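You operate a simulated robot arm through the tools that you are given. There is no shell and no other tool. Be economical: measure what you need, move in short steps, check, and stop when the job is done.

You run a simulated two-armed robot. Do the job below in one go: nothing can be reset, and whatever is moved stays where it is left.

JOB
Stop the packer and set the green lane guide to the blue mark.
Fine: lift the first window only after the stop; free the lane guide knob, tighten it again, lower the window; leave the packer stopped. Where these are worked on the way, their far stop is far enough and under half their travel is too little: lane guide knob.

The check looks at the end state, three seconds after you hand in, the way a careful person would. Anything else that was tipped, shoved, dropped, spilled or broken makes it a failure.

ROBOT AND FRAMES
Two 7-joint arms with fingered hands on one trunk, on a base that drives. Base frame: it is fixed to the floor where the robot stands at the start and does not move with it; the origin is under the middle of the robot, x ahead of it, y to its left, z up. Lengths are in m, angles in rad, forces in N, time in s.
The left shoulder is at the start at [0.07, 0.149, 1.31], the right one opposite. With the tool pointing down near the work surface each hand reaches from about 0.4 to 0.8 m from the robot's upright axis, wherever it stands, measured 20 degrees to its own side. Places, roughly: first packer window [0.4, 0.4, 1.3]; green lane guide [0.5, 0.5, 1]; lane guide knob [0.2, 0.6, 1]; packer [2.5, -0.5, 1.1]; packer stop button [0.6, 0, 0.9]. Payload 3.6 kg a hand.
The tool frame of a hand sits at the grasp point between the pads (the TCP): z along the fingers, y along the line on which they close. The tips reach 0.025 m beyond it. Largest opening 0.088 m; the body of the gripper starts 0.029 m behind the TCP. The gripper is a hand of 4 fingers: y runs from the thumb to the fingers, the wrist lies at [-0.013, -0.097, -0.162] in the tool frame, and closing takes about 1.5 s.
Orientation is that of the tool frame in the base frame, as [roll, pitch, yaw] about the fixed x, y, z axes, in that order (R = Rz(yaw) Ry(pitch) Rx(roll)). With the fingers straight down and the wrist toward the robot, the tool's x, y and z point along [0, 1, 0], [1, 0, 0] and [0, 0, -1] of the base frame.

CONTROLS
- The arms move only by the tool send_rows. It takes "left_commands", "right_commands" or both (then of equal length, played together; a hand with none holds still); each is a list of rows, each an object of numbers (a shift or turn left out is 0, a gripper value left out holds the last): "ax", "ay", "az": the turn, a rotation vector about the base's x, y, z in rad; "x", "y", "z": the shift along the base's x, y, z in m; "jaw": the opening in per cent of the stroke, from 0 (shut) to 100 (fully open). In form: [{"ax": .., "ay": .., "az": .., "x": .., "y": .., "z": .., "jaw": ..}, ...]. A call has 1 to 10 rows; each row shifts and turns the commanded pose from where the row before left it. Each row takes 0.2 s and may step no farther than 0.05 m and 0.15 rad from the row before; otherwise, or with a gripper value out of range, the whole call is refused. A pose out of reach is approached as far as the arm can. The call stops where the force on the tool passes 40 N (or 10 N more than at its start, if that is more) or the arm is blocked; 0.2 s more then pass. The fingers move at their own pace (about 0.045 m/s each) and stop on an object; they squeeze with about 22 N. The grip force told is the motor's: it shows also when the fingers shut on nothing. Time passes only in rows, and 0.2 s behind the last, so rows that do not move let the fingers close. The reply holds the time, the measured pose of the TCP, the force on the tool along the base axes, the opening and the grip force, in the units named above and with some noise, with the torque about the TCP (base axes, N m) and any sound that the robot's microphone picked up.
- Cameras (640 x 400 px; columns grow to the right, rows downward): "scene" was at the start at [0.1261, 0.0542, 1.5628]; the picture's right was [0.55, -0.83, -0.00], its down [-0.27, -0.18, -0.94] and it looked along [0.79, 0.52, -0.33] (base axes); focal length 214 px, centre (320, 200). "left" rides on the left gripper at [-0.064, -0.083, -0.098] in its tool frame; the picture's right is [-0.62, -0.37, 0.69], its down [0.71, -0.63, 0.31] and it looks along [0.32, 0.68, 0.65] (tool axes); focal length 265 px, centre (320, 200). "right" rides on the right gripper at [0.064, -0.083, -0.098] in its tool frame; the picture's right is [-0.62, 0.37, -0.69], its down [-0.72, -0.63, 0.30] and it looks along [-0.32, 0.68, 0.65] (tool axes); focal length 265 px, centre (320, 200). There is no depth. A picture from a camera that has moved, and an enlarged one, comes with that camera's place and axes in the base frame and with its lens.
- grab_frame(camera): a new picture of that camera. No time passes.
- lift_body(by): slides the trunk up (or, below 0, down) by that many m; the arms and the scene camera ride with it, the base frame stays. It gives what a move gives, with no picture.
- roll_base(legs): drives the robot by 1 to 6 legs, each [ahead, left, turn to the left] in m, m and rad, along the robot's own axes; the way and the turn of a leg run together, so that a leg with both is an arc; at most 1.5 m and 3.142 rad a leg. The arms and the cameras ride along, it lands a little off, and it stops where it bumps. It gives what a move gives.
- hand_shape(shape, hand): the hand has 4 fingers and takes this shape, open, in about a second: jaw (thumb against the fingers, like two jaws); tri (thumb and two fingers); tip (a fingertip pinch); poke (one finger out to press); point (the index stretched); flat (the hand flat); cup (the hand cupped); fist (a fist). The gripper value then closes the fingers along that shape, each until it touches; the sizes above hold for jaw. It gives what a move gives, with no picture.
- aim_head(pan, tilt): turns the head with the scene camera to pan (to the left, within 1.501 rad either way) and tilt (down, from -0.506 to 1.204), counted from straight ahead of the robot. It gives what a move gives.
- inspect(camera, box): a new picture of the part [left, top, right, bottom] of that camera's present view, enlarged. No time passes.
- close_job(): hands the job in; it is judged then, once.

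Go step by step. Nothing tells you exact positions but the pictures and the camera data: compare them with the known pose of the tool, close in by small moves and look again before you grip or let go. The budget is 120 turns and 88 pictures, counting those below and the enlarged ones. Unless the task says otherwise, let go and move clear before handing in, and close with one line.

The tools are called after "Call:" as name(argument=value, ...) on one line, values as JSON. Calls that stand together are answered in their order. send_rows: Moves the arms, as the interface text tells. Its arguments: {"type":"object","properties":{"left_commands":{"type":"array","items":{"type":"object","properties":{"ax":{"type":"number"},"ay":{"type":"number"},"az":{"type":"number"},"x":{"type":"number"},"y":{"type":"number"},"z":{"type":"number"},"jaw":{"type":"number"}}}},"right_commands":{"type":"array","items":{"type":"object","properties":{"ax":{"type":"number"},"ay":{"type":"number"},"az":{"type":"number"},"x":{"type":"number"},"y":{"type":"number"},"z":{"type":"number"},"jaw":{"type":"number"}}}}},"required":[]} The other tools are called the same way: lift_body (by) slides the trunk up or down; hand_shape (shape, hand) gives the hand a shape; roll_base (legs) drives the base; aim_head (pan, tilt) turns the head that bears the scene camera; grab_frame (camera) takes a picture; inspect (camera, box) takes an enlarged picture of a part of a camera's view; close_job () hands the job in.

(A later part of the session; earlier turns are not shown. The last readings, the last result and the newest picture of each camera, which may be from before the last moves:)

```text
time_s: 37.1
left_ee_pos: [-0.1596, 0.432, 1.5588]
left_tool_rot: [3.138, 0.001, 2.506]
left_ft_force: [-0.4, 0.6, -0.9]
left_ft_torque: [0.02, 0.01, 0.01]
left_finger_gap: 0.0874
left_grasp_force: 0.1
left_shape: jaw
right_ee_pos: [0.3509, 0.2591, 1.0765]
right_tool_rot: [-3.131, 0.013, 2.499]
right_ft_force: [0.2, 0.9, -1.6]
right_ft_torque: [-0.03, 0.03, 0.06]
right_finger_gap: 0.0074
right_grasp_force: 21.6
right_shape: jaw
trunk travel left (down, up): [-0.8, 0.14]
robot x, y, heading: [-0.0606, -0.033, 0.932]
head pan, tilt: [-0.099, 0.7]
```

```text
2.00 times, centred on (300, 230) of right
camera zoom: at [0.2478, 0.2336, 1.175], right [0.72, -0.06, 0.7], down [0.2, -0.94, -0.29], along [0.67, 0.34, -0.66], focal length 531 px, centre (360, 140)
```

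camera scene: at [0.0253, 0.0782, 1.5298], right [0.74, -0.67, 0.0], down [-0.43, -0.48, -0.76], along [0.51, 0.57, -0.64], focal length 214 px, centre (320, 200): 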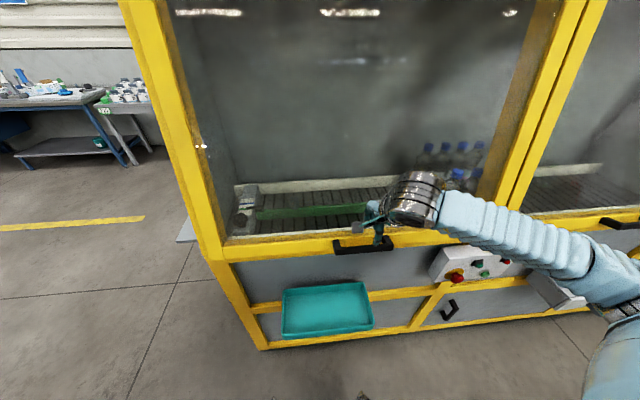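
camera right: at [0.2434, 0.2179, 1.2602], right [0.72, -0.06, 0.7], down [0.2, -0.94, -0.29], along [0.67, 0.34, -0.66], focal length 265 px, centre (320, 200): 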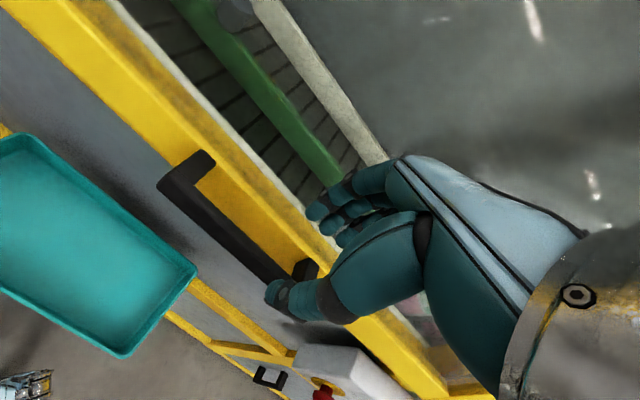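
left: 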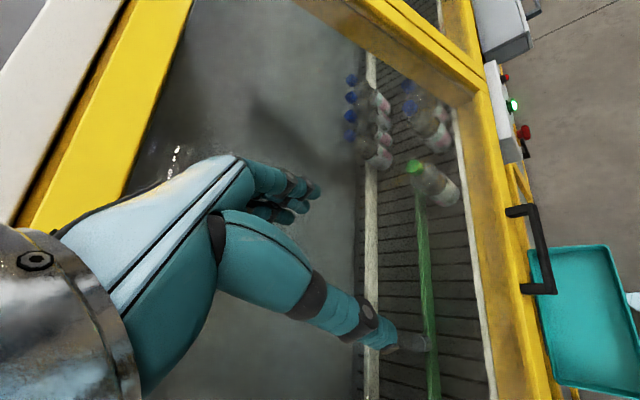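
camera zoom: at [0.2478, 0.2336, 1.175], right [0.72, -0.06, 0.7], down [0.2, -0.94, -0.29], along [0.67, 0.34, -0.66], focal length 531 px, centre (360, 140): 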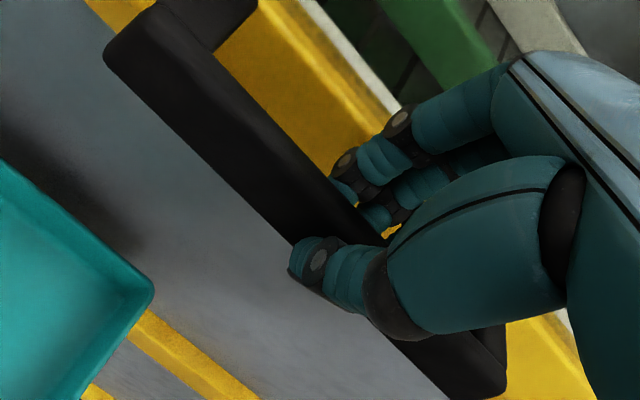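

Grip holds on the bar. I'll test the motion: first a small lift along the window plane.

Call:
send_rows(right_commands=[{"z": 0.01, "x": 0.001, "y": 0.002}, {"z": 0.01, "x": 0.001, "y": 0.002}, {"z": 0.01, "x": 0.001, "y": 0.002}])

Call:
grab_frame(camera="scene")

```text
time_s: 37.9
left_ee_pos: [-0.1587, 0.4313, 1.5594]
left_tool_rot: [3.139, 0.0, 2.507]
left_ft_force: [0.3, 0.1, 0.7]
left_ft_torque: [0.01, 0.01, -0.01]
left_finger_gap: 0.088
left_grasp_force: 0.0
left_shape: jaw
right_ee_pos: [0.3548, 0.265, 1.1078]
right_tool_rot: [-3.13, 0.009, 2.497]
right_ft_force: [1.1, 1.4, -8.5]
right_ft_torque: [0.02, 0.08, 0.08]
right_finger_gap: 0.007
right_grasp_force: 21.9
right_shape: jaw
trunk travel left (down, up): [-0.8, 0.14]
robot x, y, heading: [-0.0625, -0.0294, 0.941]
head pan, tilt: [-0.099, 0.7]
```

```text
54 pictures are left
camera scene: at [0.026, 0.0765, 1.5299], right [0.74, -0.67, 0.0], down [-0.43, -0.48, -0.76], along [0.51, 0.57, -0.64], focal length 214 px, centre (320, 200)
```

scene: 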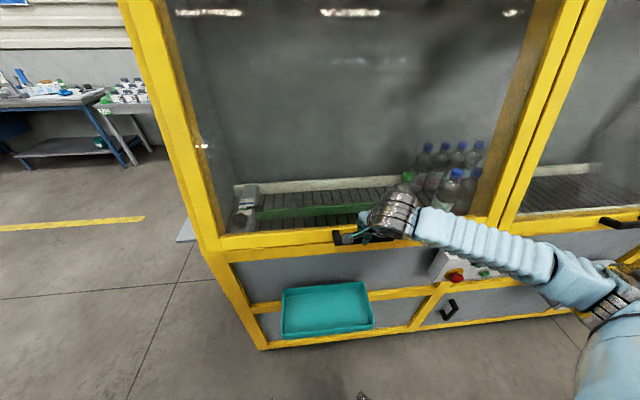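

Moved 3 cm with about 8 N of resistance. I'll check whether the window actually rose or the fingers slid.

Call:
inspect(camera="right", box=[140, 130, 460, 330])

Call:
inspect(camera="scene", box=[200, 170, 520, 370])

```text
2.00 times, centred on (300, 230) of right
camera zoom: at [0.2523, 0.2399, 1.2053], right [0.72, -0.07, 0.7], down [0.19, -0.94, -0.29], along [0.67, 0.34, -0.66], focal length 531 px, centre (360, 140)
```

zoom: 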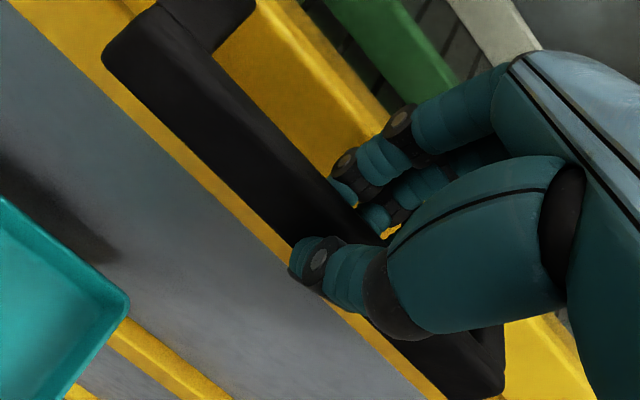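

```text
2.00 times, centred on (360, 270) of scene
camera zoom: at [0.026, 0.0765, 1.5299], right [0.74, -0.67, 0.0], down [-0.43, -0.48, -0.76], along [0.51, 0.57, -0.64], focal length 429 px, centre (240, 60)
```

zoom: 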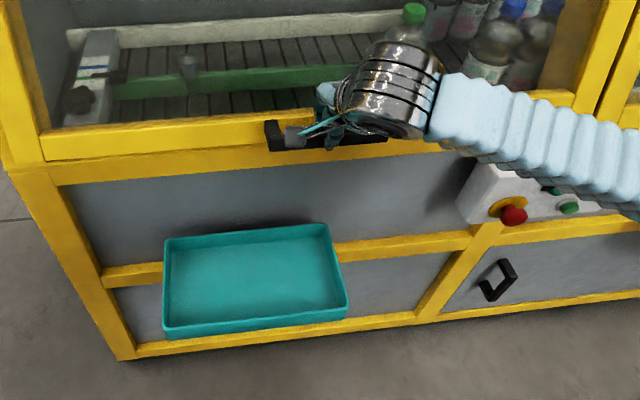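

The window slides up along its inclined plane. Continuing the lift.

Call:
send_rows(right_commands=[{"z": 0.029, "x": 0.0042, "y": 0.0056}, {"z": 0.029, "x": 0.0042, "y": 0.0056}, {"z": 0.029, "x": 0.0042, "y": 0.0056}, {"z": 0.029, "x": 0.0042, "y": 0.0056}, {"z": 0.029, "x": 0.0042, "y": 0.0056}])

Call:
send_rows(right_commands=[{"z": 0.029, "x": 0.0042, "y": 0.0056}, {"z": 0.029, "x": 0.0042, "y": 0.0056}, {"z": 0.029, "x": 0.0042, "y": 0.0056}, {"z": 0.029, "x": 0.0042, "y": 0.0056}, {"z": 0.029, "x": 0.0042, "y": 0.0056}])

Call:
grab_frame(camera="scene")

```text
time_s: 39.1
left_ee_pos: [-0.157, 0.4341, 1.5589]
left_tool_rot: [3.141, -0.001, 2.507]
left_ft_force: [-0.3, -0.6, -0.5]
left_ft_torque: [0.03, 0.01, 0.03]
left_finger_gap: 0.0875
left_grasp_force: 0.1
left_shape: jaw
right_ee_pos: [0.3761, 0.294, 1.2537]
right_tool_rot: [-3.134, 0.008, 2.498]
right_ft_force: [4.7, 6.8, -2.2]
right_ft_torque: [0.08, -0.07, 0.13]
right_finger_gap: 0.0068
right_grasp_force: 22.1
right_shape: jaw
trunk travel left (down, up): [-0.8, 0.14]
robot x, y, heading: [-0.0607, -0.0311, 0.934]
head pan, tilt: [-0.099, 0.7]
```

```text
time_s: 40.3
left_ee_pos: [-0.1557, 0.4349, 1.5589]
left_tool_rot: [-3.141, 0.0, 2.507]
left_ft_force: [0.3, -0.5, -0.7]
left_ft_torque: [-0.03, 0.01, 0.02]
left_finger_gap: 0.0877
left_grasp_force: 0.1
left_shape: jaw
right_ee_pos: [0.3977, 0.3248, 1.3973]
right_tool_rot: [-3.133, 0.01, 2.499]
right_ft_force: [5.7, 6.3, -1.0]
right_ft_torque: [0.06, -0.1, 0.11]
right_finger_gap: 0.0069
right_grasp_force: 21.9
right_shape: jaw
trunk travel left (down, up): [-0.8, 0.14]
robot x, y, heading: [-0.059, -0.0311, 0.936]
head pan, tilt: [-0.099, 0.7]
```

```text
51 pictures are left
camera scene: at [0.0271, 0.0795, 1.5298], right [0.74, -0.67, 0.0], down [-0.43, -0.48, -0.76], along [0.51, 0.57, -0.65], focal length 214 px, centre (320, 200)
```

scene: 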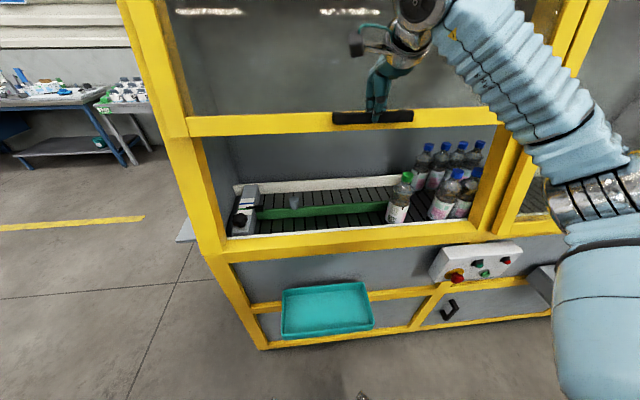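

Window is rising with little load. A bit more height for clearance, then I'll look at the guide and knob.

Call:
send_rows(right_commands=[{"z": 0.029, "x": 0.0042, "y": 0.0056}, {"z": 0.029, "x": 0.0042, "y": 0.0056}, {"z": 0.029, "x": 0.0042, "y": 0.0056}, {"z": 0.029, "x": 0.0042, "y": 0.0056}])

Call:
inspect(camera="scene", box=[210, 160, 338, 240])

Call:
inspect(camera="scene", box=[210, 120, 530, 320])

```text
time_s: 41.3
left_ee_pos: [-0.1645, 0.4298, 1.5601]
left_tool_rot: [3.137, 0.002, 2.507]
left_ft_force: [-0.7, 0.0, 0.8]
left_ft_torque: [0.01, -0.01, -0.05]
left_finger_gap: 0.0878
left_grasp_force: 0.1
left_shape: jaw
right_ee_pos: [0.4087, 0.3405, 1.516]
right_tool_rot: [-3.136, 0.012, 2.499]
right_ft_force: [-0.3, -0.4, -0.2]
right_ft_torque: [0.01, -0.01, -0.02]
right_finger_gap: 0.0059
right_grasp_force: 21.1
right_shape: jaw
trunk travel left (down, up): [-0.8, 0.14]
robot x, y, heading: [-0.0575, -0.0304, 0.933]
head pan, tilt: [-0.099, 0.7]
```

```text
5.00 times, centred on (274, 200) of scene
camera zoom: at [0.0201, 0.0735, 1.5307], right [0.74, -0.67, 0.0], down [-0.43, -0.48, -0.77], along [0.52, 0.57, -0.64], focal length 1072 px, centre (550, 200)
```

zoom: 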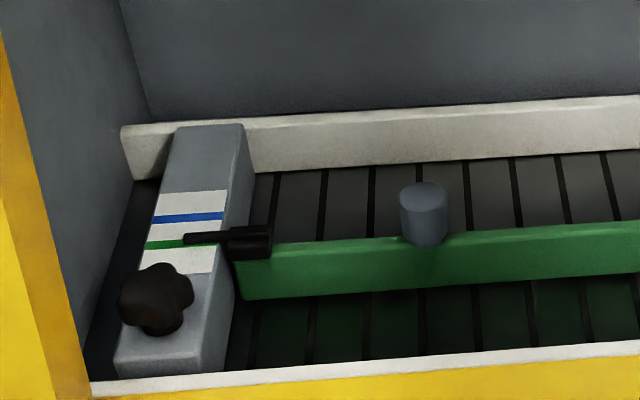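

```text
2.00 times, centred on (370, 220) of scene
camera zoom: at [0.0201, 0.0735, 1.5307], right [0.74, -0.67, 0.0], down [-0.43, -0.48, -0.77], along [0.52, 0.57, -0.64], focal length 429 px, centre (220, 160)
```

zoom: 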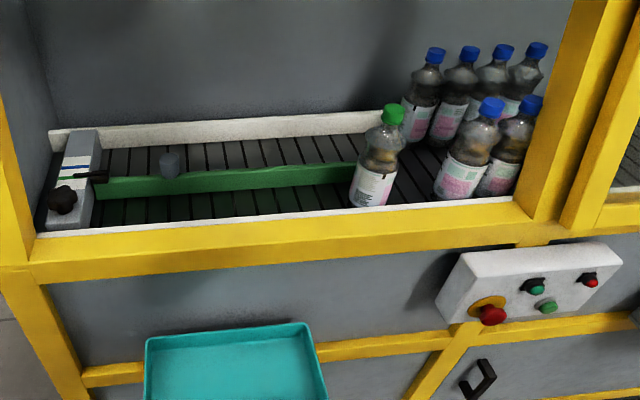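

The grip reading changed slightly; I'll check the right hand and handle.

Call:
aim_head(pan=0.1, tilt=0.45)

Call:
grab_frame(camera="scene")

Call:
grab_frame(camera="right")

```text
time_s: 42.0
left_ee_pos: [-0.1616, 0.4303, 1.5588]
left_tool_rot: [3.138, 0.003, 2.505]
left_ft_force: [-0.5, 0.1, 0.2]
left_ft_torque: [0.02, 0.0, 0.0]
left_finger_gap: 0.0877
left_grasp_force: 0.0
left_shape: jaw
right_ee_pos: [0.4112, 0.343, 1.5147]
right_tool_rot: [-3.132, 0.012, 2.499]
right_ft_force: [0.9, 0.9, 0.5]
right_ft_torque: [0.01, -0.05, 0.0]
right_finger_gap: 0.0054
right_grasp_force: 22.3
right_shape: jaw
trunk travel left (down, up): [-0.8, 0.14]
robot x, y, heading: [-0.0609, -0.0279, 0.936]
head pan, tilt: [0.099, 0.45]
```

```text
48 pictures are left
camera scene: at [0.0126, 0.0914, 1.5523], right [0.86, -0.51, 0.0], down [-0.22, -0.37, -0.9], along [0.46, 0.77, -0.43], focal length 214 px, centre (320, 200)
```

scene: 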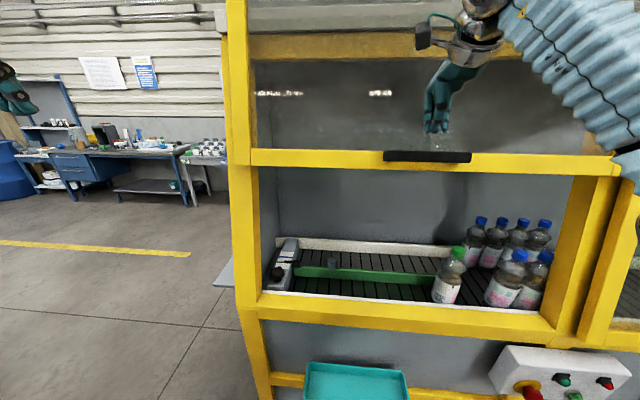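

```text
47 pictures are left
camera right: at [0.3079, 0.3167, 1.6125], right [0.71, -0.07, 0.7], down [0.2, -0.94, -0.29], along [0.67, 0.34, -0.66], focal length 265 px, centre (320, 200)
```

right: 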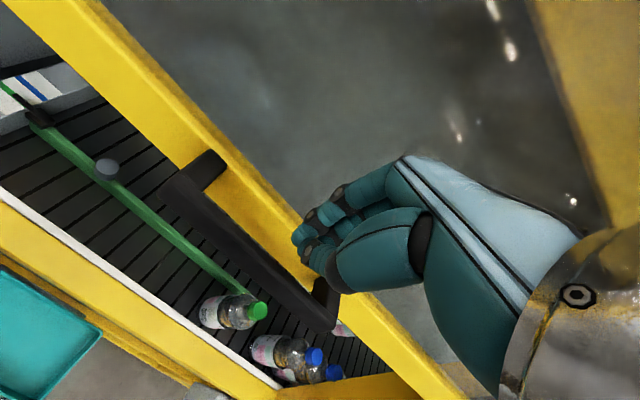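

The window has reached its upper stop and stays up by itself; the hand only slid off at the top. I'll draw the right hand back, lower the trunk a little, and bring the left hand in front of the opening at knob side (knob ≈[0.166, 0.61, 1.037]).

Call:
send_rows(right_commands=[{"x": -0.018, "y": -0.024}, {"x": -0.018, "y": -0.024}, {"x": -0.018, "y": -0.024}, {"x": -0.018, "y": -0.024}])

Call:
lift_body(by=-0.1)

Call:
send_rows(left_commands=[{"x": 0.0154, "y": -0.005, "z": -0.033}, {"x": 0.0154, "y": -0.005, "z": -0.033}, {"x": 0.0154, "y": -0.005, "z": -0.033}, {"x": 0.0154, "y": -0.005, "z": -0.033}, {"x": 0.0154, "y": -0.005, "z": -0.033}, {"x": 0.0154, "y": -0.005, "z": -0.033}, {"x": 0.0154, "y": -0.005, "z": -0.033}, {"x": 0.0154, "y": -0.005, "z": -0.033}, {"x": 0.0154, "y": -0.005, "z": -0.033}, {"x": 0.0154, "y": -0.005, "z": -0.033}])

Call:
grab_frame(camera="scene")

Call:
grab_frame(camera="left")

```text
time_s: 43.0
left_ee_pos: [-0.1583, 0.4313, 1.5597]
left_tool_rot: [3.14, 0.001, 2.506]
left_ft_force: [-0.1, -0.2, -0.4]
left_ft_torque: [-0.02, -0.03, 0.0]
left_finger_gap: 0.0874
left_grasp_force: 0.0
left_shape: jaw
right_ee_pos: [0.342, 0.2471, 1.5126]
right_tool_rot: [-3.13, 0.011, 2.5]
right_ft_force: [-0.9, 0.1, 0.2]
right_ft_torque: [0.03, -0.02, -0.04]
right_finger_gap: 0.0059
right_grasp_force: 22.4
right_shape: jaw
trunk travel left (down, up): [-0.8, 0.14]
robot x, y, heading: [-0.0619, -0.0319, 0.936]
head pan, tilt: [0.099, 0.45]
```

```text
time_s: 44.4
left_ee_pos: [-0.1601, 0.4314, 1.4588]
left_tool_rot: [3.141, 0.0, 2.506]
left_ft_force: [0.7, -0.6, -0.1]
left_ft_torque: [0.0, 0.0, 0.0]
left_finger_gap: 0.0877
left_grasp_force: 0.0
left_shape: jaw
right_ee_pos: [0.3413, 0.2473, 1.4128]
right_tool_rot: [-3.132, 0.011, 2.5]
right_ft_force: [0.1, 0.5, 0.0]
right_ft_torque: [0.02, 0.03, 0.01]
right_finger_gap: 0.0059
right_grasp_force: 21.7
right_shape: jaw
trunk travel left (down, up): [-0.7, 0.24]
robot x, y, heading: [-0.0598, -0.0313, 0.936]
head pan, tilt: [0.099, 0.45]
```

```text
time_s: 46.6
left_ee_pos: [0.0124, 0.4071, 1.146]
left_tool_rot: [3.142, -0.001, 2.505]
left_ft_force: [-0.4, 1.4, 0.1]
left_ft_torque: [0.01, 0.02, -0.01]
left_finger_gap: 0.0877
left_grasp_force: 0.0
left_shape: jaw
left hand out of reach, approached as far as the arm can: row 8, 9, 10
right_ee_pos: [0.3425, 0.2481, 1.4115]
right_tool_rot: [-3.13, 0.01, 2.501]
right_ft_force: [1.0, 0.0, -0.4]
right_ft_torque: [-0.01, 0.0, -0.01]
right_finger_gap: 0.0057
right_grasp_force: 21.8
right_shape: jaw
trunk travel left (down, up): [-0.7, 0.24]
robot x, y, heading: [-0.0593, -0.0284, 0.936]
head pan, tilt: [0.099, 0.45]
```

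```text
46 pictures are left
camera scene: at [0.017, 0.0934, 1.4519], right [0.86, -0.51, 0.0], down [-0.22, -0.38, -0.9], along [0.46, 0.77, -0.44], focal length 214 px, centre (320, 200)
```

scene: 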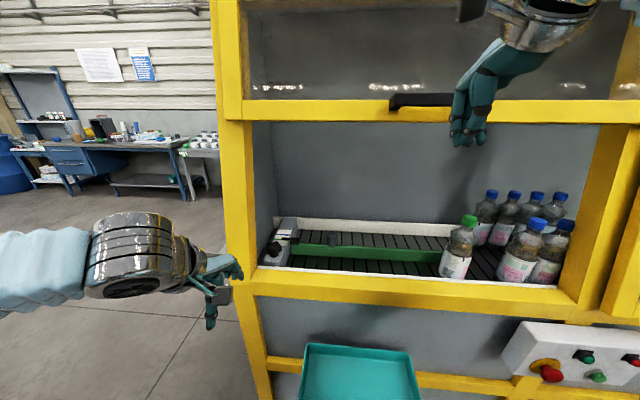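

```text
45 pictures are left
camera left: at [0.013, 0.3015, 1.2423], right [0.28, -0.67, -0.69], down [-0.95, -0.08, -0.3], along [0.15, 0.74, -0.65], focal length 265 px, centre (320, 200)
```

left: 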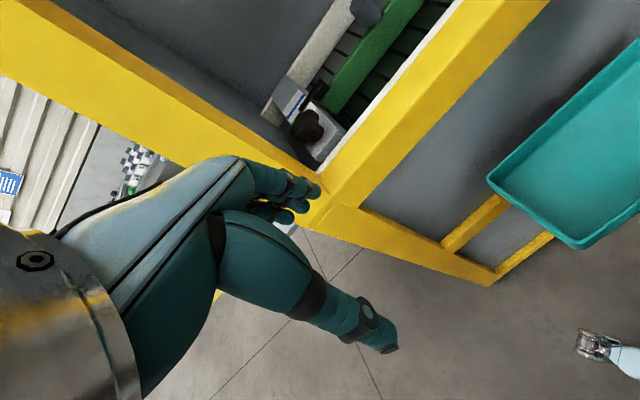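

The window holds. The left forearm would cross the left post, so the right hand, coming from the right, suits the knob better. I'll pull both hands back and shift the robot left.

Call:
send_rows(right_commands=[{"x": -0.018, "y": -0.024}, {"x": -0.018, "y": -0.024}, {"x": -0.012, "y": -0.016, "z": -0.04}, {"z": -0.04}], left_commands=[{"x": -0.018, "y": 0.0, "z": 0.03}, {"x": -0.018, "y": 0.0, "z": 0.03}, {"x": -0.018, "z": 0.03}, {"z": 0.03}])

Call:
roll_base(legs=[[0.0, 0.32, 0]])

Call:
aim_head(pan=-0.25, tilt=0.5)

Call:
grab_frame(camera="scene")

```text
time_s: 47.6
left_ee_pos: [-0.043, 0.404, 1.2674]
left_tool_rot: [3.14, 0.0, 2.504]
left_ft_force: [0.1, -0.4, -0.1]
left_ft_torque: [-0.02, 0.0, 0.0]
left_finger_gap: 0.0878
left_grasp_force: 0.0
left_shape: jaw
right_ee_pos: [0.2957, 0.1821, 1.3318]
right_tool_rot: [-3.13, 0.01, 2.5]
right_ft_force: [0.3, -0.5, -0.3]
right_ft_torque: [0.01, 0.0, 0.0]
right_finger_gap: 0.0058
right_grasp_force: 22.2
right_shape: jaw
trunk travel left (down, up): [-0.7, 0.24]
robot x, y, heading: [-0.0607, -0.0277, 0.935]
head pan, tilt: [0.099, 0.45]
```

```text
time_s: 52.2
left_ee_pos: [-0.3016, 0.596, 1.268]
left_tool_rot: [3.139, -0.002, 2.506]
left_ft_force: [-0.2, 0.0, 0.4]
left_ft_torque: [-0.01, 0.02, 0.03]
left_finger_gap: 0.0876
left_grasp_force: 0.0
left_shape: jaw
right_ee_pos: [0.0351, 0.3727, 1.3328]
right_tool_rot: [-3.132, 0.009, 2.5]
right_ft_force: [1.4, -0.6, 0.0]
right_ft_torque: [0.01, 0.0, 0.01]
right_finger_gap: 0.006
right_grasp_force: 21.8
right_shape: jaw
trunk travel left (down, up): [-0.7, 0.24]
robot x, y, heading: [-0.3221, 0.1567, 0.934]
head pan, tilt: [0.099, 0.45]
```

```text
time_s: 53.0
left_ee_pos: [-0.3033, 0.5971, 1.2654]
left_tool_rot: [3.139, 0.0, 2.507]
left_ft_force: [0.8, -0.1, -0.1]
left_ft_torque: [0.01, 0.06, 0.0]
left_finger_gap: 0.0876
left_grasp_force: 0.0
left_shape: jaw
right_ee_pos: [0.0345, 0.375, 1.3318]
right_tool_rot: [-3.129, 0.012, 2.498]
right_ft_force: [-0.3, 0.0, -0.2]
right_ft_torque: [0.01, -0.02, 0.01]
right_finger_gap: 0.0058
right_grasp_force: 22.0
right_shape: jaw
trunk travel left (down, up): [-0.7, 0.24]
robot x, y, heading: [-0.321, 0.1649, 0.93]
head pan, tilt: [-0.25, 0.499]
```

```text
44 pictures are left
camera scene: at [-0.222, 0.263, 1.4477], right [0.63, -0.77, 0.0], down [-0.37, -0.3, -0.88], along [0.68, 0.56, -0.48], focal length 214 px, centre (320, 200)
```

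scene: 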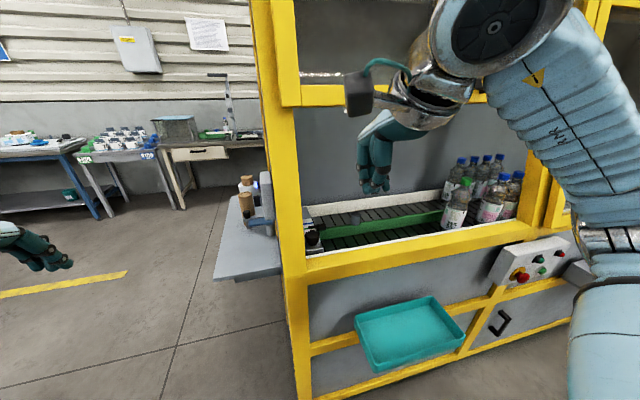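

I'm now left of the opening; the left hand is clear above the side shelf. I'll lower the right hand, open it and enter over the knob.

Call:
send_rows(right_commands=[{"z": -0.04, "jaw": 90}, {"z": -0.04}, {"z": -0.04}, {"z": -0.04}, {"z": -0.035}, {"x": 0.018, "y": 0.024}, {"x": 0.018, "y": 0.024}, {"x": 0.018, "y": 0.024}])

Call:
grab_frame(camera="scene")

Call:
grab_frame(camera="right")

```text
time_s: 54.9
left_ee_pos: [-0.3026, 0.598, 1.2663]
left_tool_rot: [3.14, -0.001, 2.505]
left_ft_force: [0.8, -0.7, 0.6]
left_ft_torque: [0.06, 0.01, -0.03]
left_finger_gap: 0.0878
left_grasp_force: 0.1
left_shape: jaw
right_ee_pos: [0.0913, 0.4516, 1.1392]
right_tool_rot: [-3.13, 0.013, 2.499]
right_ft_force: [-0.4, 0.4, -0.3]
right_ft_torque: [0.0, 0.02, -0.01]
right_finger_gap: 0.0788
right_grasp_force: 0.1
right_shape: jaw
right hand out of reach, approached as far as the arm can: row 5
trunk travel left (down, up): [-0.7, 0.24]
robot x, y, heading: [-0.3198, 0.1578, 0.938]
head pan, tilt: [-0.25, 0.499]
```

```text
43 pictures are left
camera scene: at [-0.2209, 0.2629, 1.4476], right [0.63, -0.77, 0.0], down [-0.37, -0.3, -0.88], along [0.68, 0.56, -0.48], focal length 214 px, centre (320, 200)
```

scene: 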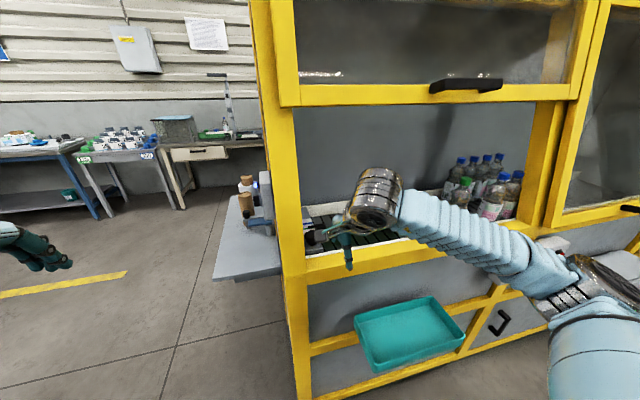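

```text
42 pictures are left
camera right: at [-0.0109, 0.4266, 1.2375], right [0.72, -0.06, 0.7], down [0.2, -0.94, -0.29], along [0.67, 0.34, -0.66], focal length 265 px, centre (320, 200)
```

right: 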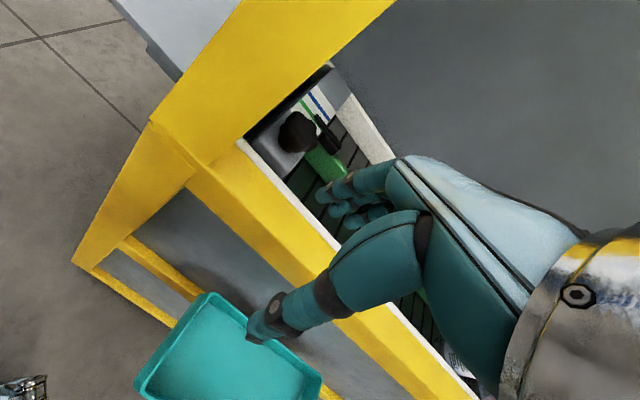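

Knob confirmed at [0.165, 0.609, 1.037], but with square heading the hand camera would graze the left post. I'll back out and stand more to the right, turned further left, so the wrist enters from the right.

Call:
send_rows(right_commands=[{"x": -0.02, "y": -0.027}, {"x": -0.02, "y": -0.027}, {"x": -0.02, "y": -0.026}])

Call:
roll_base(legs=[[0.01, -0.29, 0], [0, 0, 0.49]])

Call:
aim_head(pan=-0.35, tilt=0.65)

Call:
grab_frame(camera="scene")

```text
time_s: 55.6
left_ee_pos: [-0.3037, 0.5972, 1.2655]
left_tool_rot: [3.141, -0.001, 2.506]
left_ft_force: [-0.6, -0.5, -0.3]
left_ft_torque: [-0.02, -0.02, 0.0]
left_finger_gap: 0.0876
left_grasp_force: 0.2
left_shape: jaw
right_ee_pos: [0.0321, 0.3798, 1.1431]
right_tool_rot: [-3.131, 0.013, 2.499]
right_ft_force: [0.2, 0.6, -0.4]
right_ft_torque: [0.0, -0.01, -0.06]
right_finger_gap: 0.0791
right_grasp_force: 0.0
right_shape: jaw
right hand out of reach, approached as far as the arm can: row 3
trunk travel left (down, up): [-0.7, 0.24]
robot x, y, heading: [-0.3238, 0.1628, 0.938]
head pan, tilt: [-0.25, 0.499]
```

```text
time_s: 63.2
left_ee_pos: [-0.271, 0.3895, 1.2666]
left_tool_rot: [3.139, 0.001, 2.998]
left_ft_force: [0.0, 0.7, 0.5]
left_ft_torque: [-0.01, -0.04, -0.04]
left_finger_gap: 0.0877
left_grasp_force: 0.0
left_shape: jaw
right_ee_pos: [0.1288, 0.3588, 1.1427]
right_tool_rot: [-3.128, 0.011, 2.992]
right_ft_force: [-0.1, 0.9, -0.5]
right_ft_torque: [0.0, 0.02, 0.03]
right_finger_gap: 0.0791
right_grasp_force: 0.1
right_shape: jaw
trunk travel left (down, up): [-0.7, 0.24]
robot x, y, heading: [-0.0794, 0.0, 1.435]
head pan, tilt: [-0.25, 0.499]
```

```text
time_s: 64.0
left_ee_pos: [-0.2714, 0.3897, 1.2655]
left_tool_rot: [3.139, 0.001, 2.997]
left_ft_force: [1.0, -0.3, -0.1]
left_ft_torque: [-0.01, -0.03, 0.0]
left_finger_gap: 0.0877
left_grasp_force: 0.0
left_shape: jaw
right_ee_pos: [0.1277, 0.3587, 1.1433]
right_tool_rot: [-3.128, 0.013, 2.992]
right_ft_force: [0.8, -0.4, -0.4]
right_ft_torque: [0.04, 0.03, -0.01]
right_finger_gap: 0.0791
right_grasp_force: 0.0
right_shape: jaw
trunk travel left (down, up): [-0.7, 0.24]
robot x, y, heading: [-0.0778, 0.0015, 1.432]
head pan, tilt: [-0.351, 0.649]
```

```text
41 pictures are left
camera scene: at [-0.0348, 0.1274, 1.4343], right [0.88, -0.47, 0.0], down [-0.28, -0.53, -0.8], along [0.38, 0.7, -0.6], focal length 214 px, centre (320, 200)
```

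scene: 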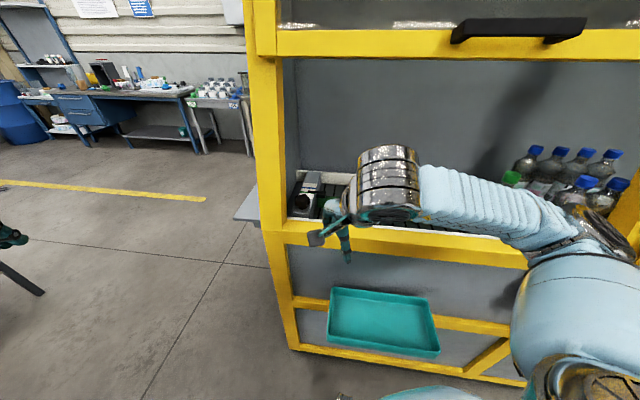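

Good stance. Moving the right hand in over the knob at safe height.

Call:
send_rows(right_commands=[{"x": 0.006, "y": 0.042}, {"x": 0.006, "y": 0.042}, {"x": 0.006, "y": 0.042}, {"x": 0.006, "y": 0.042}, {"x": 0.006, "y": 0.041}, {"x": 0.007, "y": 0.041}])

Call:
grab_frame(camera="scene")

Call:
grab_frame(camera="right")

```text
time_s: 65.3
left_ee_pos: [-0.2723, 0.3912, 1.2652]
left_tool_rot: [3.139, 0.0, 2.998]
left_ft_force: [-1.5, -0.2, 0.4]
left_ft_torque: [-0.01, 0.01, 0.0]
left_finger_gap: 0.0877
left_grasp_force: 0.0
left_shape: jaw
right_ee_pos: [0.1637, 0.6075, 1.1438]
right_tool_rot: [-3.127, 0.014, 2.992]
right_ft_force: [0.4, -0.2, -0.3]
right_ft_torque: [0.0, 0.0, 0.02]
right_finger_gap: 0.0792
right_grasp_force: 0.1
right_shape: jaw
trunk travel left (down, up): [-0.7, 0.24]
robot x, y, heading: [-0.079, -0.0024, 1.434]
head pan, tilt: [-0.351, 0.649]
```

```text
40 pictures are left
camera scene: at [-0.0358, 0.1277, 1.4343], right [0.88, -0.47, 0.0], down [-0.28, -0.53, -0.8], along [0.38, 0.7, -0.6], focal length 214 px, centre (320, 200)
```

scene: 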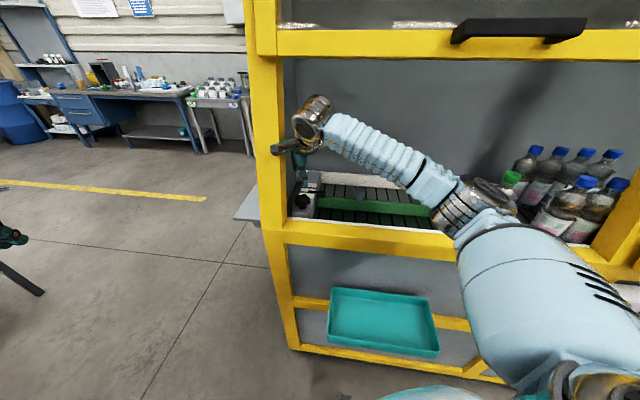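

```text
39 pictures are left
camera right: at [0.0859, 0.5378, 1.2419], right [0.66, 0.28, 0.7], down [0.62, -0.73, -0.29], along [0.43, 0.62, -0.66], focal length 265 px, centre (320, 200)
```

right: 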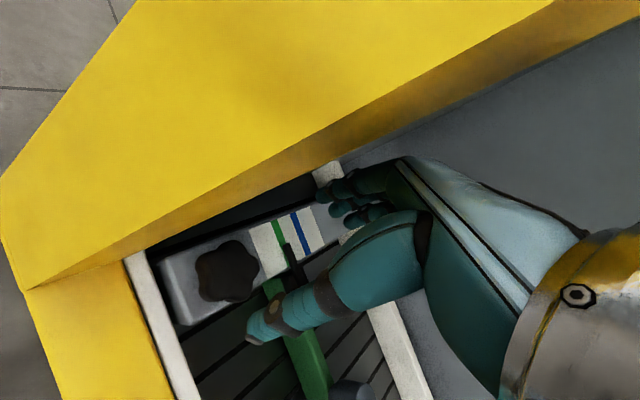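

Knob sits right below the TCP. Lowering in steps.

Call:
send_rows(right_commands=[{"z": -0.035}, {"z": -0.035}, {"z": -0.02}])

Call:
grab_frame(camera="right")

Call:
inspect(camera="scene", box=[240, 80, 560, 280])

```text
time_s: 66.2
left_ee_pos: [-0.2711, 0.3898, 1.2649]
left_tool_rot: [3.14, 0.0, 2.998]
left_ft_force: [0.1, -0.2, 0.7]
left_ft_torque: [0.01, -0.03, 0.01]
left_finger_gap: 0.0877
left_grasp_force: 0.1
left_shape: jaw
right_ee_pos: [0.1646, 0.6072, 1.0526]
right_tool_rot: [-3.131, 0.01, 2.992]
right_ft_force: [-0.5, -0.8, -0.1]
right_ft_torque: [-0.02, 0.0, -0.02]
right_finger_gap: 0.079
right_grasp_force: 0.0
right_shape: jaw
trunk travel left (down, up): [-0.7, 0.24]
robot x, y, heading: [-0.0814, -0.0022, 1.437]
head pan, tilt: [-0.351, 0.649]
```

```text
38 pictures are left
camera right: at [0.0865, 0.5367, 1.1516], right [0.66, 0.28, 0.7], down [0.62, -0.73, -0.29], along [0.43, 0.62, -0.66], focal length 265 px, centre (320, 200)
```

right: 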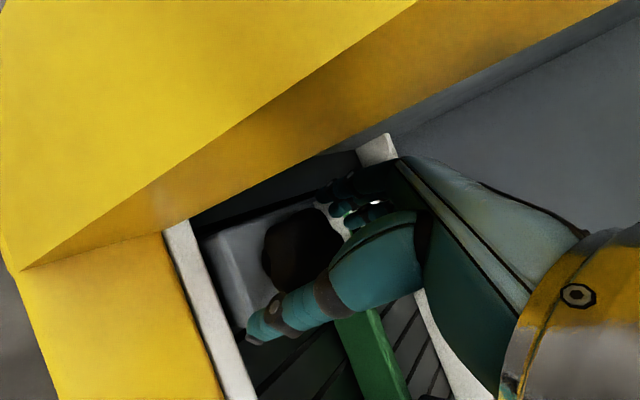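

```text
2.00 times, centred on (400, 180) of scene
camera zoom: at [-0.0348, 0.1267, 1.4344], right [0.88, -0.47, 0.0], down [-0.29, -0.53, -0.8], along [0.38, 0.7, -0.6], focal length 429 px, centre (160, 240)
```

zoom: 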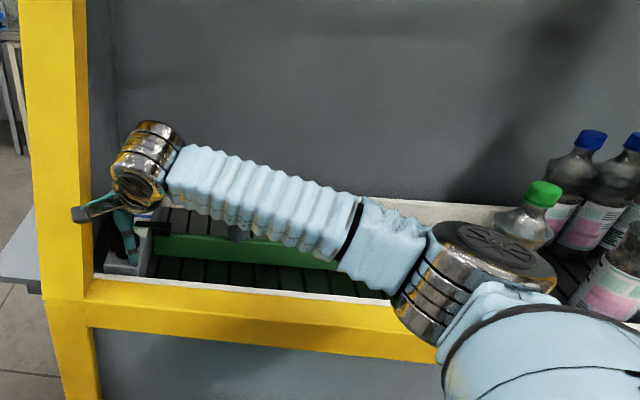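

Knob is centred between thumb and fingers and the elbow is clear of the bottles. Lowering a last bit and closing.

Call:
send_rows(right_commands=[{"z": -0.012}, {"jaw": 0}, {"jaw": 0}, {"jaw": 0}, {"jaw": 0}, {"jaw": 0}])

Call:
inspect(camera="right", box=[180, 120, 440, 350])

```text
time_s: 67.5
left_ee_pos: [-0.2733, 0.3818, 1.2672]
left_tool_rot: [3.134, 0.001, 2.998]
left_ft_force: [-0.3, -0.6, 0.2]
left_ft_torque: [0.0, -0.01, -0.03]
left_finger_gap: 0.0875
left_grasp_force: 0.0
left_shape: jaw
right_ee_pos: [0.163, 0.6003, 1.0443]
right_tool_rot: [-3.134, 0.013, 2.993]
right_ft_force: [-2.2, -20.2, 16.5]
right_ft_torque: [-0.74, 0.18, 0.0]
right_finger_gap: 0.0329
right_grasp_force: 22.1
right_shape: jaw
trunk travel left (down, up): [-0.7, 0.24]
robot x, y, heading: [-0.0788, 0.0012, 1.437]
head pan, tilt: [-0.351, 0.649]
```

```text
1.74 times, centred on (310, 235) of right
camera zoom: at [0.0848, 0.5304, 1.1432], right [0.66, 0.28, 0.7], down [0.62, -0.73, -0.29], along [0.43, 0.62, -0.66], focal length 462 px, centre (337, 139)
```

zoom: 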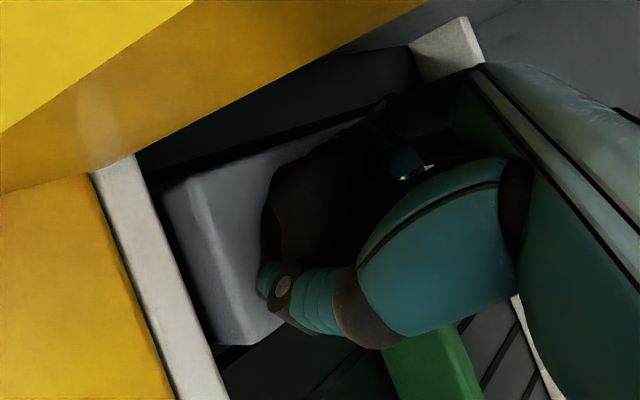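

Gripped, with a lateral bias; I'll relax it and begin turning counterclockwise to loosen.

Call:
send_rows(right_commands=[{"y": -0.006, "z": 0.003}, {"az": 0.1}, {"az": 0.1}, {"az": 0.1}])

```text
time_s: 68.5
left_ee_pos: [-0.2716, 0.3864, 1.2673]
left_tool_rot: [3.138, 0.0, 3.0]
left_ft_force: [0.7, -0.6, 0.4]
left_ft_torque: [-0.05, 0.0, 0.0]
left_finger_gap: 0.0878
left_grasp_force: 0.1
left_shape: jaw
right_ee_pos: [0.1649, 0.5998, 1.0456]
right_tool_rot: [-3.131, 0.012, -2.991]
right_ft_force: [-0.9, -9.7, 4.9]
right_ft_torque: [0.06, 0.09, -0.1]
right_finger_gap: 0.0327
right_grasp_force: 22.1
right_shape: jaw
trunk travel left (down, up): [-0.7, 0.24]
robot x, y, heading: [-0.0788, 0.0014, 1.434]
head pan, tilt: [-0.351, 0.649]
```

Turning easily with low torque. Continuing counterclockwise.

Call:
send_rows(right_commands=[{"az": 0.12}, {"az": 0.12}, {"az": 0.12}, {"az": 0.12}, {"az": 0.12}])

Call:
grab_frame(camera="right")

Call:
inspect(camera="scene", box=[240, 80, 560, 280])

```text
time_s: 69.8
left_ee_pos: [-0.2712, 0.3864, 1.2672]
left_tool_rot: [3.137, -0.002, 2.999]
left_ft_force: [0.0, 1.0, -0.6]
left_ft_torque: [-0.01, 0.01, -0.02]
left_finger_gap: 0.0876
left_grasp_force: 0.0
left_shape: jaw
right_ee_pos: [0.1661, 0.5999, 1.0458]
right_tool_rot: [-3.13, 0.012, -2.752]
right_ft_force: [3.2, -6.3, 4.3]
right_ft_torque: [0.03, 0.05, -0.14]
right_finger_gap: 0.032
right_grasp_force: 22.5
right_shape: jaw
right hand out of reach, approached as far as the arm can: row 3, 4, 5
trunk travel left (down, up): [-0.7, 0.24]
robot x, y, heading: [-0.081, 0.0019, 1.432]
head pan, tilt: [-0.351, 0.649]
```

```text
35 pictures are left
camera right: at [0.1353, 0.4999, 1.1434], right [0.42, 0.58, 0.7], down [0.9, -0.31, -0.29], along [0.05, 0.75, -0.66], focal length 265 px, centre (320, 200)
```

right: 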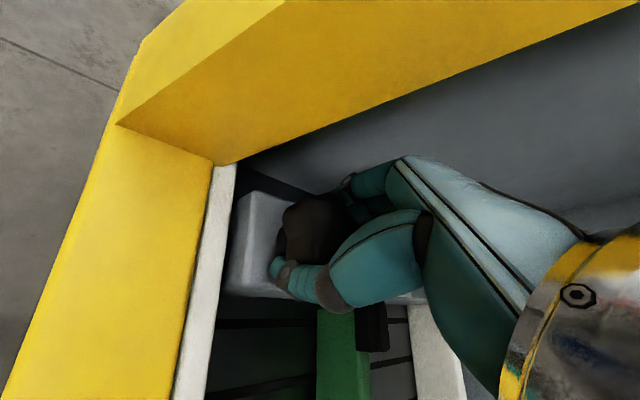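

```text
2.00 times, centred on (400, 180) of scene
camera zoom: at [-0.0343, 0.1244, 1.4345], right [0.88, -0.47, 0.0], down [-0.29, -0.53, -0.8], along [0.38, 0.7, -0.6], focal length 429 px, centre (160, 240)
```

zoom: 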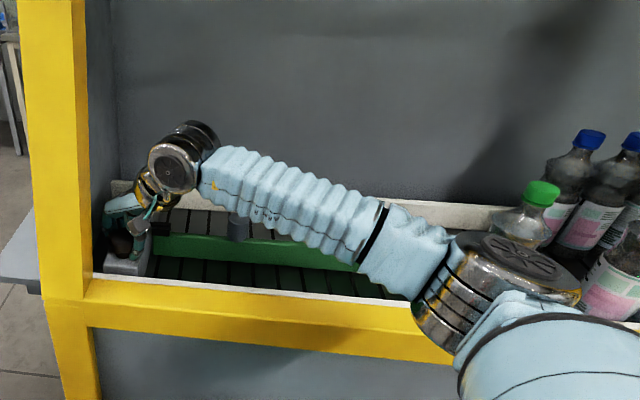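

The wrist reached its limit after about 0.54 rad. I'll regrip: open, rotate back, close again.

Call:
send_rows(right_commands=[{"jaw": 90}, {"jaw": 90}, {"jaw": 90}, {"az": -0.15}, {"az": -0.15}, {"az": -0.15}, {"az": -0.15}, {"az": -0.15}, {"az": -0.15}])

Call:
inspect(camera="right", box=[180, 120, 440, 350])

```text
time_s: 71.8
left_ee_pos: [-0.2732, 0.3894, 1.2652]
left_tool_rot: [3.139, 0.002, 2.999]
left_ft_force: [-0.3, 0.5, -0.7]
left_ft_torque: [0.02, 0.05, 0.02]
left_finger_gap: 0.0877
left_grasp_force: 0.1
left_shape: jaw
right_ee_pos: [0.1639, 0.6013, 1.0459]
right_tool_rot: [-3.131, 0.013, 2.629]
right_ft_force: [-2.2, 0.5, 6.6]
right_ft_torque: [0.31, -0.13, 0.09]
right_finger_gap: 0.0794
right_grasp_force: 0.0
right_shape: jaw
trunk travel left (down, up): [-0.7, 0.24]
robot x, y, heading: [-0.0821, -0.0005, 1.432]
head pan, tilt: [-0.351, 0.649]
```

```text
1.74 times, centred on (310, 235) of right
camera zoom: at [0.0658, 0.5628, 1.1435], right [0.72, 0.03, 0.7], down [0.31, -0.9, -0.29], along [0.62, 0.43, -0.66], focal length 462 px, centre (337, 139)
```

zoom: 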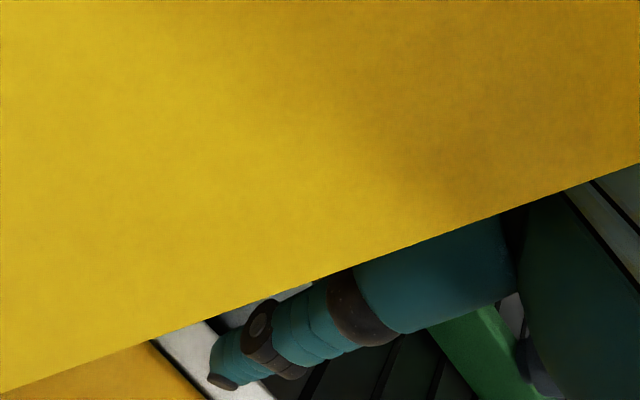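

Over-rotated a bit toward the post. I'll come back slightly, close on the knob and turn counterclockwise again.

Call:
send_rows(right_commands=[{"az": 0.1}, {"jaw": 0}, {"jaw": 0}, {"jaw": 0}, {"jaw": 0}, {"az": 0.12}, {"az": 0.12}, {"az": 0.12}, {"az": 0.12}, {"az": 0.12}])

Call:
inspect(camera="right", box=[180, 120, 440, 350])

```text
time_s: 74.0
left_ee_pos: [-0.2714, 0.3857, 1.267]
left_tool_rot: [3.136, 0.0, 2.998]
left_ft_force: [0.1, -0.6, 0.2]
left_ft_torque: [-0.01, -0.04, -0.02]
left_finger_gap: 0.0877
left_grasp_force: 0.1
left_shape: jaw
right_ee_pos: [0.1665, 0.5991, 1.0459]
right_tool_rot: [-3.13, 0.013, -2.948]
right_ft_force: [2.5, -16.1, 2.8]
right_ft_torque: [-0.35, 0.01, -0.05]
right_finger_gap: 0.0301
right_grasp_force: 22.2
right_shape: jaw
trunk travel left (down, up): [-0.7, 0.24]
robot x, y, heading: [-0.0807, -0.0015, 1.432]
head pan, tilt: [-0.351, 0.649]
```

```text
1.74 times, centred on (310, 235) of right
camera zoom: at [0.1164, 0.5059, 1.1439], right [0.53, 0.49, 0.7], down [0.83, -0.48, -0.29], along [0.2, 0.73, -0.66], focal length 462 px, centre (337, 139)
```

zoom: 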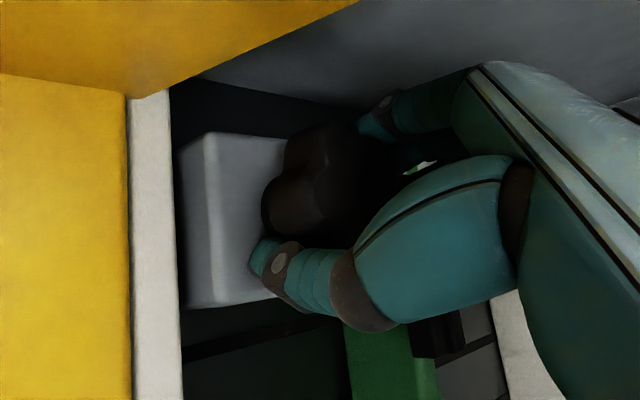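

I'll turn a little further and check that the knob moves along with the fingers.

Call:
send_rows(right_commands=[{"y": -0.003, "az": 0.1}, {"az": 0.1}])

Call:
inspect(camera="right", box=[180, 120, 440, 350])

```text
time_s: 74.5
left_ee_pos: [-0.2706, 0.3866, 1.2668]
left_tool_rot: [3.138, -0.003, 2.998]
left_ft_force: [-0.3, 0.0, 0.5]
left_ft_torque: [-0.05, -0.01, 0.03]
left_finger_gap: 0.0877
left_grasp_force: 0.0
left_shape: jaw
right_ee_pos: [0.1668, 0.5978, 1.0453]
right_tool_rot: [-3.134, 0.012, -2.75]
right_ft_force: [5.1, -9.0, 3.3]
right_ft_torque: [-0.24, -0.06, -0.13]
right_finger_gap: 0.0304
right_grasp_force: 21.9
right_shape: jaw
trunk travel left (down, up): [-0.7, 0.24]
robot x, y, heading: [-0.0815, -0.0036, 1.429]
head pan, tilt: [-0.351, 0.649]
```

```text
1.74 times, centred on (310, 235) of right
camera zoom: at [0.1368, 0.4972, 1.1437], right [0.42, 0.58, 0.7], down [0.91, -0.31, -0.29], along [0.05, 0.75, -0.66], focal length 462 px, centre (337, 139)
```

zoom: 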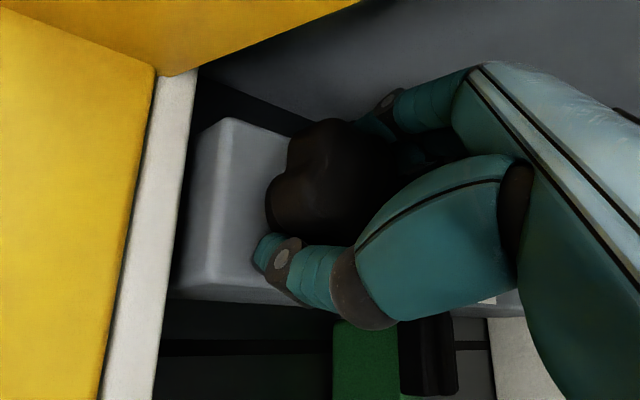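

The knob turns with the hand: about 1.34 rad so far, no stop yet. Another stroke.

Call:
send_rows(right_commands=[{"jaw": 90}, {"jaw": 90}, {"jaw": 90}, {"az": -0.133}, {"az": -0.133}, {"az": -0.133}, {"az": -0.133}, {"az": -0.133}, {"az": -0.133}, {"jaw": 0}])

Call:
send_rows(right_commands=[{"jaw": 0}, {"jaw": 0}, {"jaw": 0}, {"az": 0.13}, {"az": 0.13}, {"az": 0.13}, {"az": 0.13}, {"az": 0.13}, {"az": 0.13}])

Call:
inspect(camera="right", box=[180, 120, 440, 350])

```text
time_s: 76.8
left_ee_pos: [-0.2724, 0.3888, 1.2657]
left_tool_rot: [3.139, -0.001, 2.998]
left_ft_force: [-0.3, -0.3, 0.7]
left_ft_torque: [-0.02, 0.01, 0.01]
left_finger_gap: 0.0873
left_grasp_force: 0.1
left_shape: jaw
right_ee_pos: [0.164, 0.5982, 1.0459]
right_tool_rot: [-3.131, 0.012, 2.732]
right_ft_force: [-1.7, 1.6, 7.3]
right_ft_torque: [0.34, -0.13, 0.09]
right_finger_gap: 0.0603
right_grasp_force: 0.1
right_shape: jaw
trunk travel left (down, up): [-0.7, 0.24]
robot x, y, heading: [-0.083, -0.0065, 1.435]
head pan, tilt: [-0.351, 0.649]
```

```text
time_s: 78.8
left_ee_pos: [-0.2693, 0.3867, 1.2673]
left_tool_rot: [3.138, -0.002, 2.998]
left_ft_force: [-0.3, -0.4, 0.0]
left_ft_torque: [0.02, -0.02, 0.02]
left_finger_gap: 0.0877
left_grasp_force: 0.1
left_shape: jaw
right_ee_pos: [0.1677, 0.5958, 1.0462]
right_tool_rot: [-3.133, 0.011, -2.769]
right_ft_force: [8.6, -7.8, 7.4]
right_ft_torque: [-0.29, -0.04, -0.18]
right_finger_gap: 0.0292
right_grasp_force: 22.2
right_shape: jaw
trunk travel left (down, up): [-0.7, 0.24]
robot x, y, heading: [-0.0799, -0.0016, 1.429]
head pan, tilt: [-0.351, 0.649]
```

```text
1.74 times, centred on (310, 235) of right
camera zoom: at [0.1363, 0.4972, 1.1437], right [0.43, 0.57, 0.7], down [0.9, -0.33, -0.29], along [0.06, 0.75, -0.66], focal length 462 px, centre (337, 139)
```

zoom: 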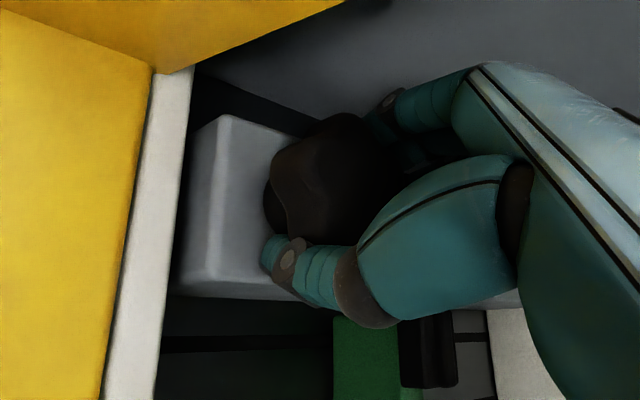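

About 2.1 rad now, still free. Another stroke.

Call:
send_rows(right_commands=[{"jaw": 90}, {"jaw": 90}, {"jaw": 90, "y": 0.003, "x": -0.001}, {"az": -0.133}, {"az": -0.133}, {"az": -0.133}, {"az": -0.133}, {"az": -0.133}, {"az": -0.12}, {"jaw": 0}])

Call:
send_rows(right_commands=[{"jaw": 0}, {"jaw": 0}, {"jaw": 0}, {"az": 0.13}, {"az": 0.13}, {"az": 0.13}, {"az": 0.13}, {"az": 0.13}, {"az": 0.13}])

Call:
inspect(camera="right", box=[180, 120, 440, 350])

```text
time_s: 81.0
left_ee_pos: [-0.2758, 0.3893, 1.2657]
left_tool_rot: [3.139, 0.004, 2.998]
left_ft_force: [0.8, 0.5, 0.1]
left_ft_torque: [-0.04, -0.05, -0.02]
left_finger_gap: 0.0877
left_grasp_force: 0.0
left_shape: jaw
right_ee_pos: [0.1628, 0.6024, 1.045]
right_tool_rot: [-3.132, 0.015, 2.724]
right_ft_force: [3.2, 0.2, 5.5]
right_ft_torque: [0.23, -0.17, -0.13]
right_finger_gap: 0.0589
right_grasp_force: 0.1
right_shape: jaw
trunk travel left (down, up): [-0.7, 0.24]
robot x, y, heading: [-0.0763, -0.0045, 1.427]
head pan, tilt: [-0.351, 0.649]
```

```text
time_s: 83.0
left_ee_pos: [-0.2714, 0.3865, 1.267]
left_tool_rot: [3.136, 0.001, 2.998]
left_ft_force: [-0.6, -0.9, 0.0]
left_ft_torque: [0.01, -0.01, 0.02]
left_finger_gap: 0.0879
left_grasp_force: 0.1
left_shape: jaw
right_ee_pos: [0.1623, 0.5981, 1.0462]
right_tool_rot: [-3.132, 0.01, -2.77]
right_ft_force: [-1.4, -13.3, 1.0]
right_ft_torque: [-0.35, -0.21, -0.25]
right_finger_gap: 0.0301
right_grasp_force: 22.1
right_shape: jaw
trunk travel left (down, up): [-0.7, 0.24]
robot x, y, heading: [-0.0838, -0.0013, 1.433]
head pan, tilt: [-0.351, 0.649]
```

```text
1.74 times, centred on (310, 235) of right
camera zoom: at [0.131, 0.4993, 1.144], right [0.43, 0.57, 0.7], down [0.9, -0.33, -0.29], along [0.06, 0.75, -0.66], focal length 462 px, centre (337, 139)
```

zoom: 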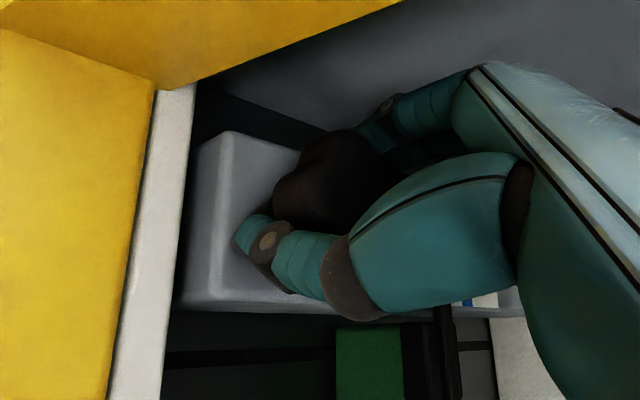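

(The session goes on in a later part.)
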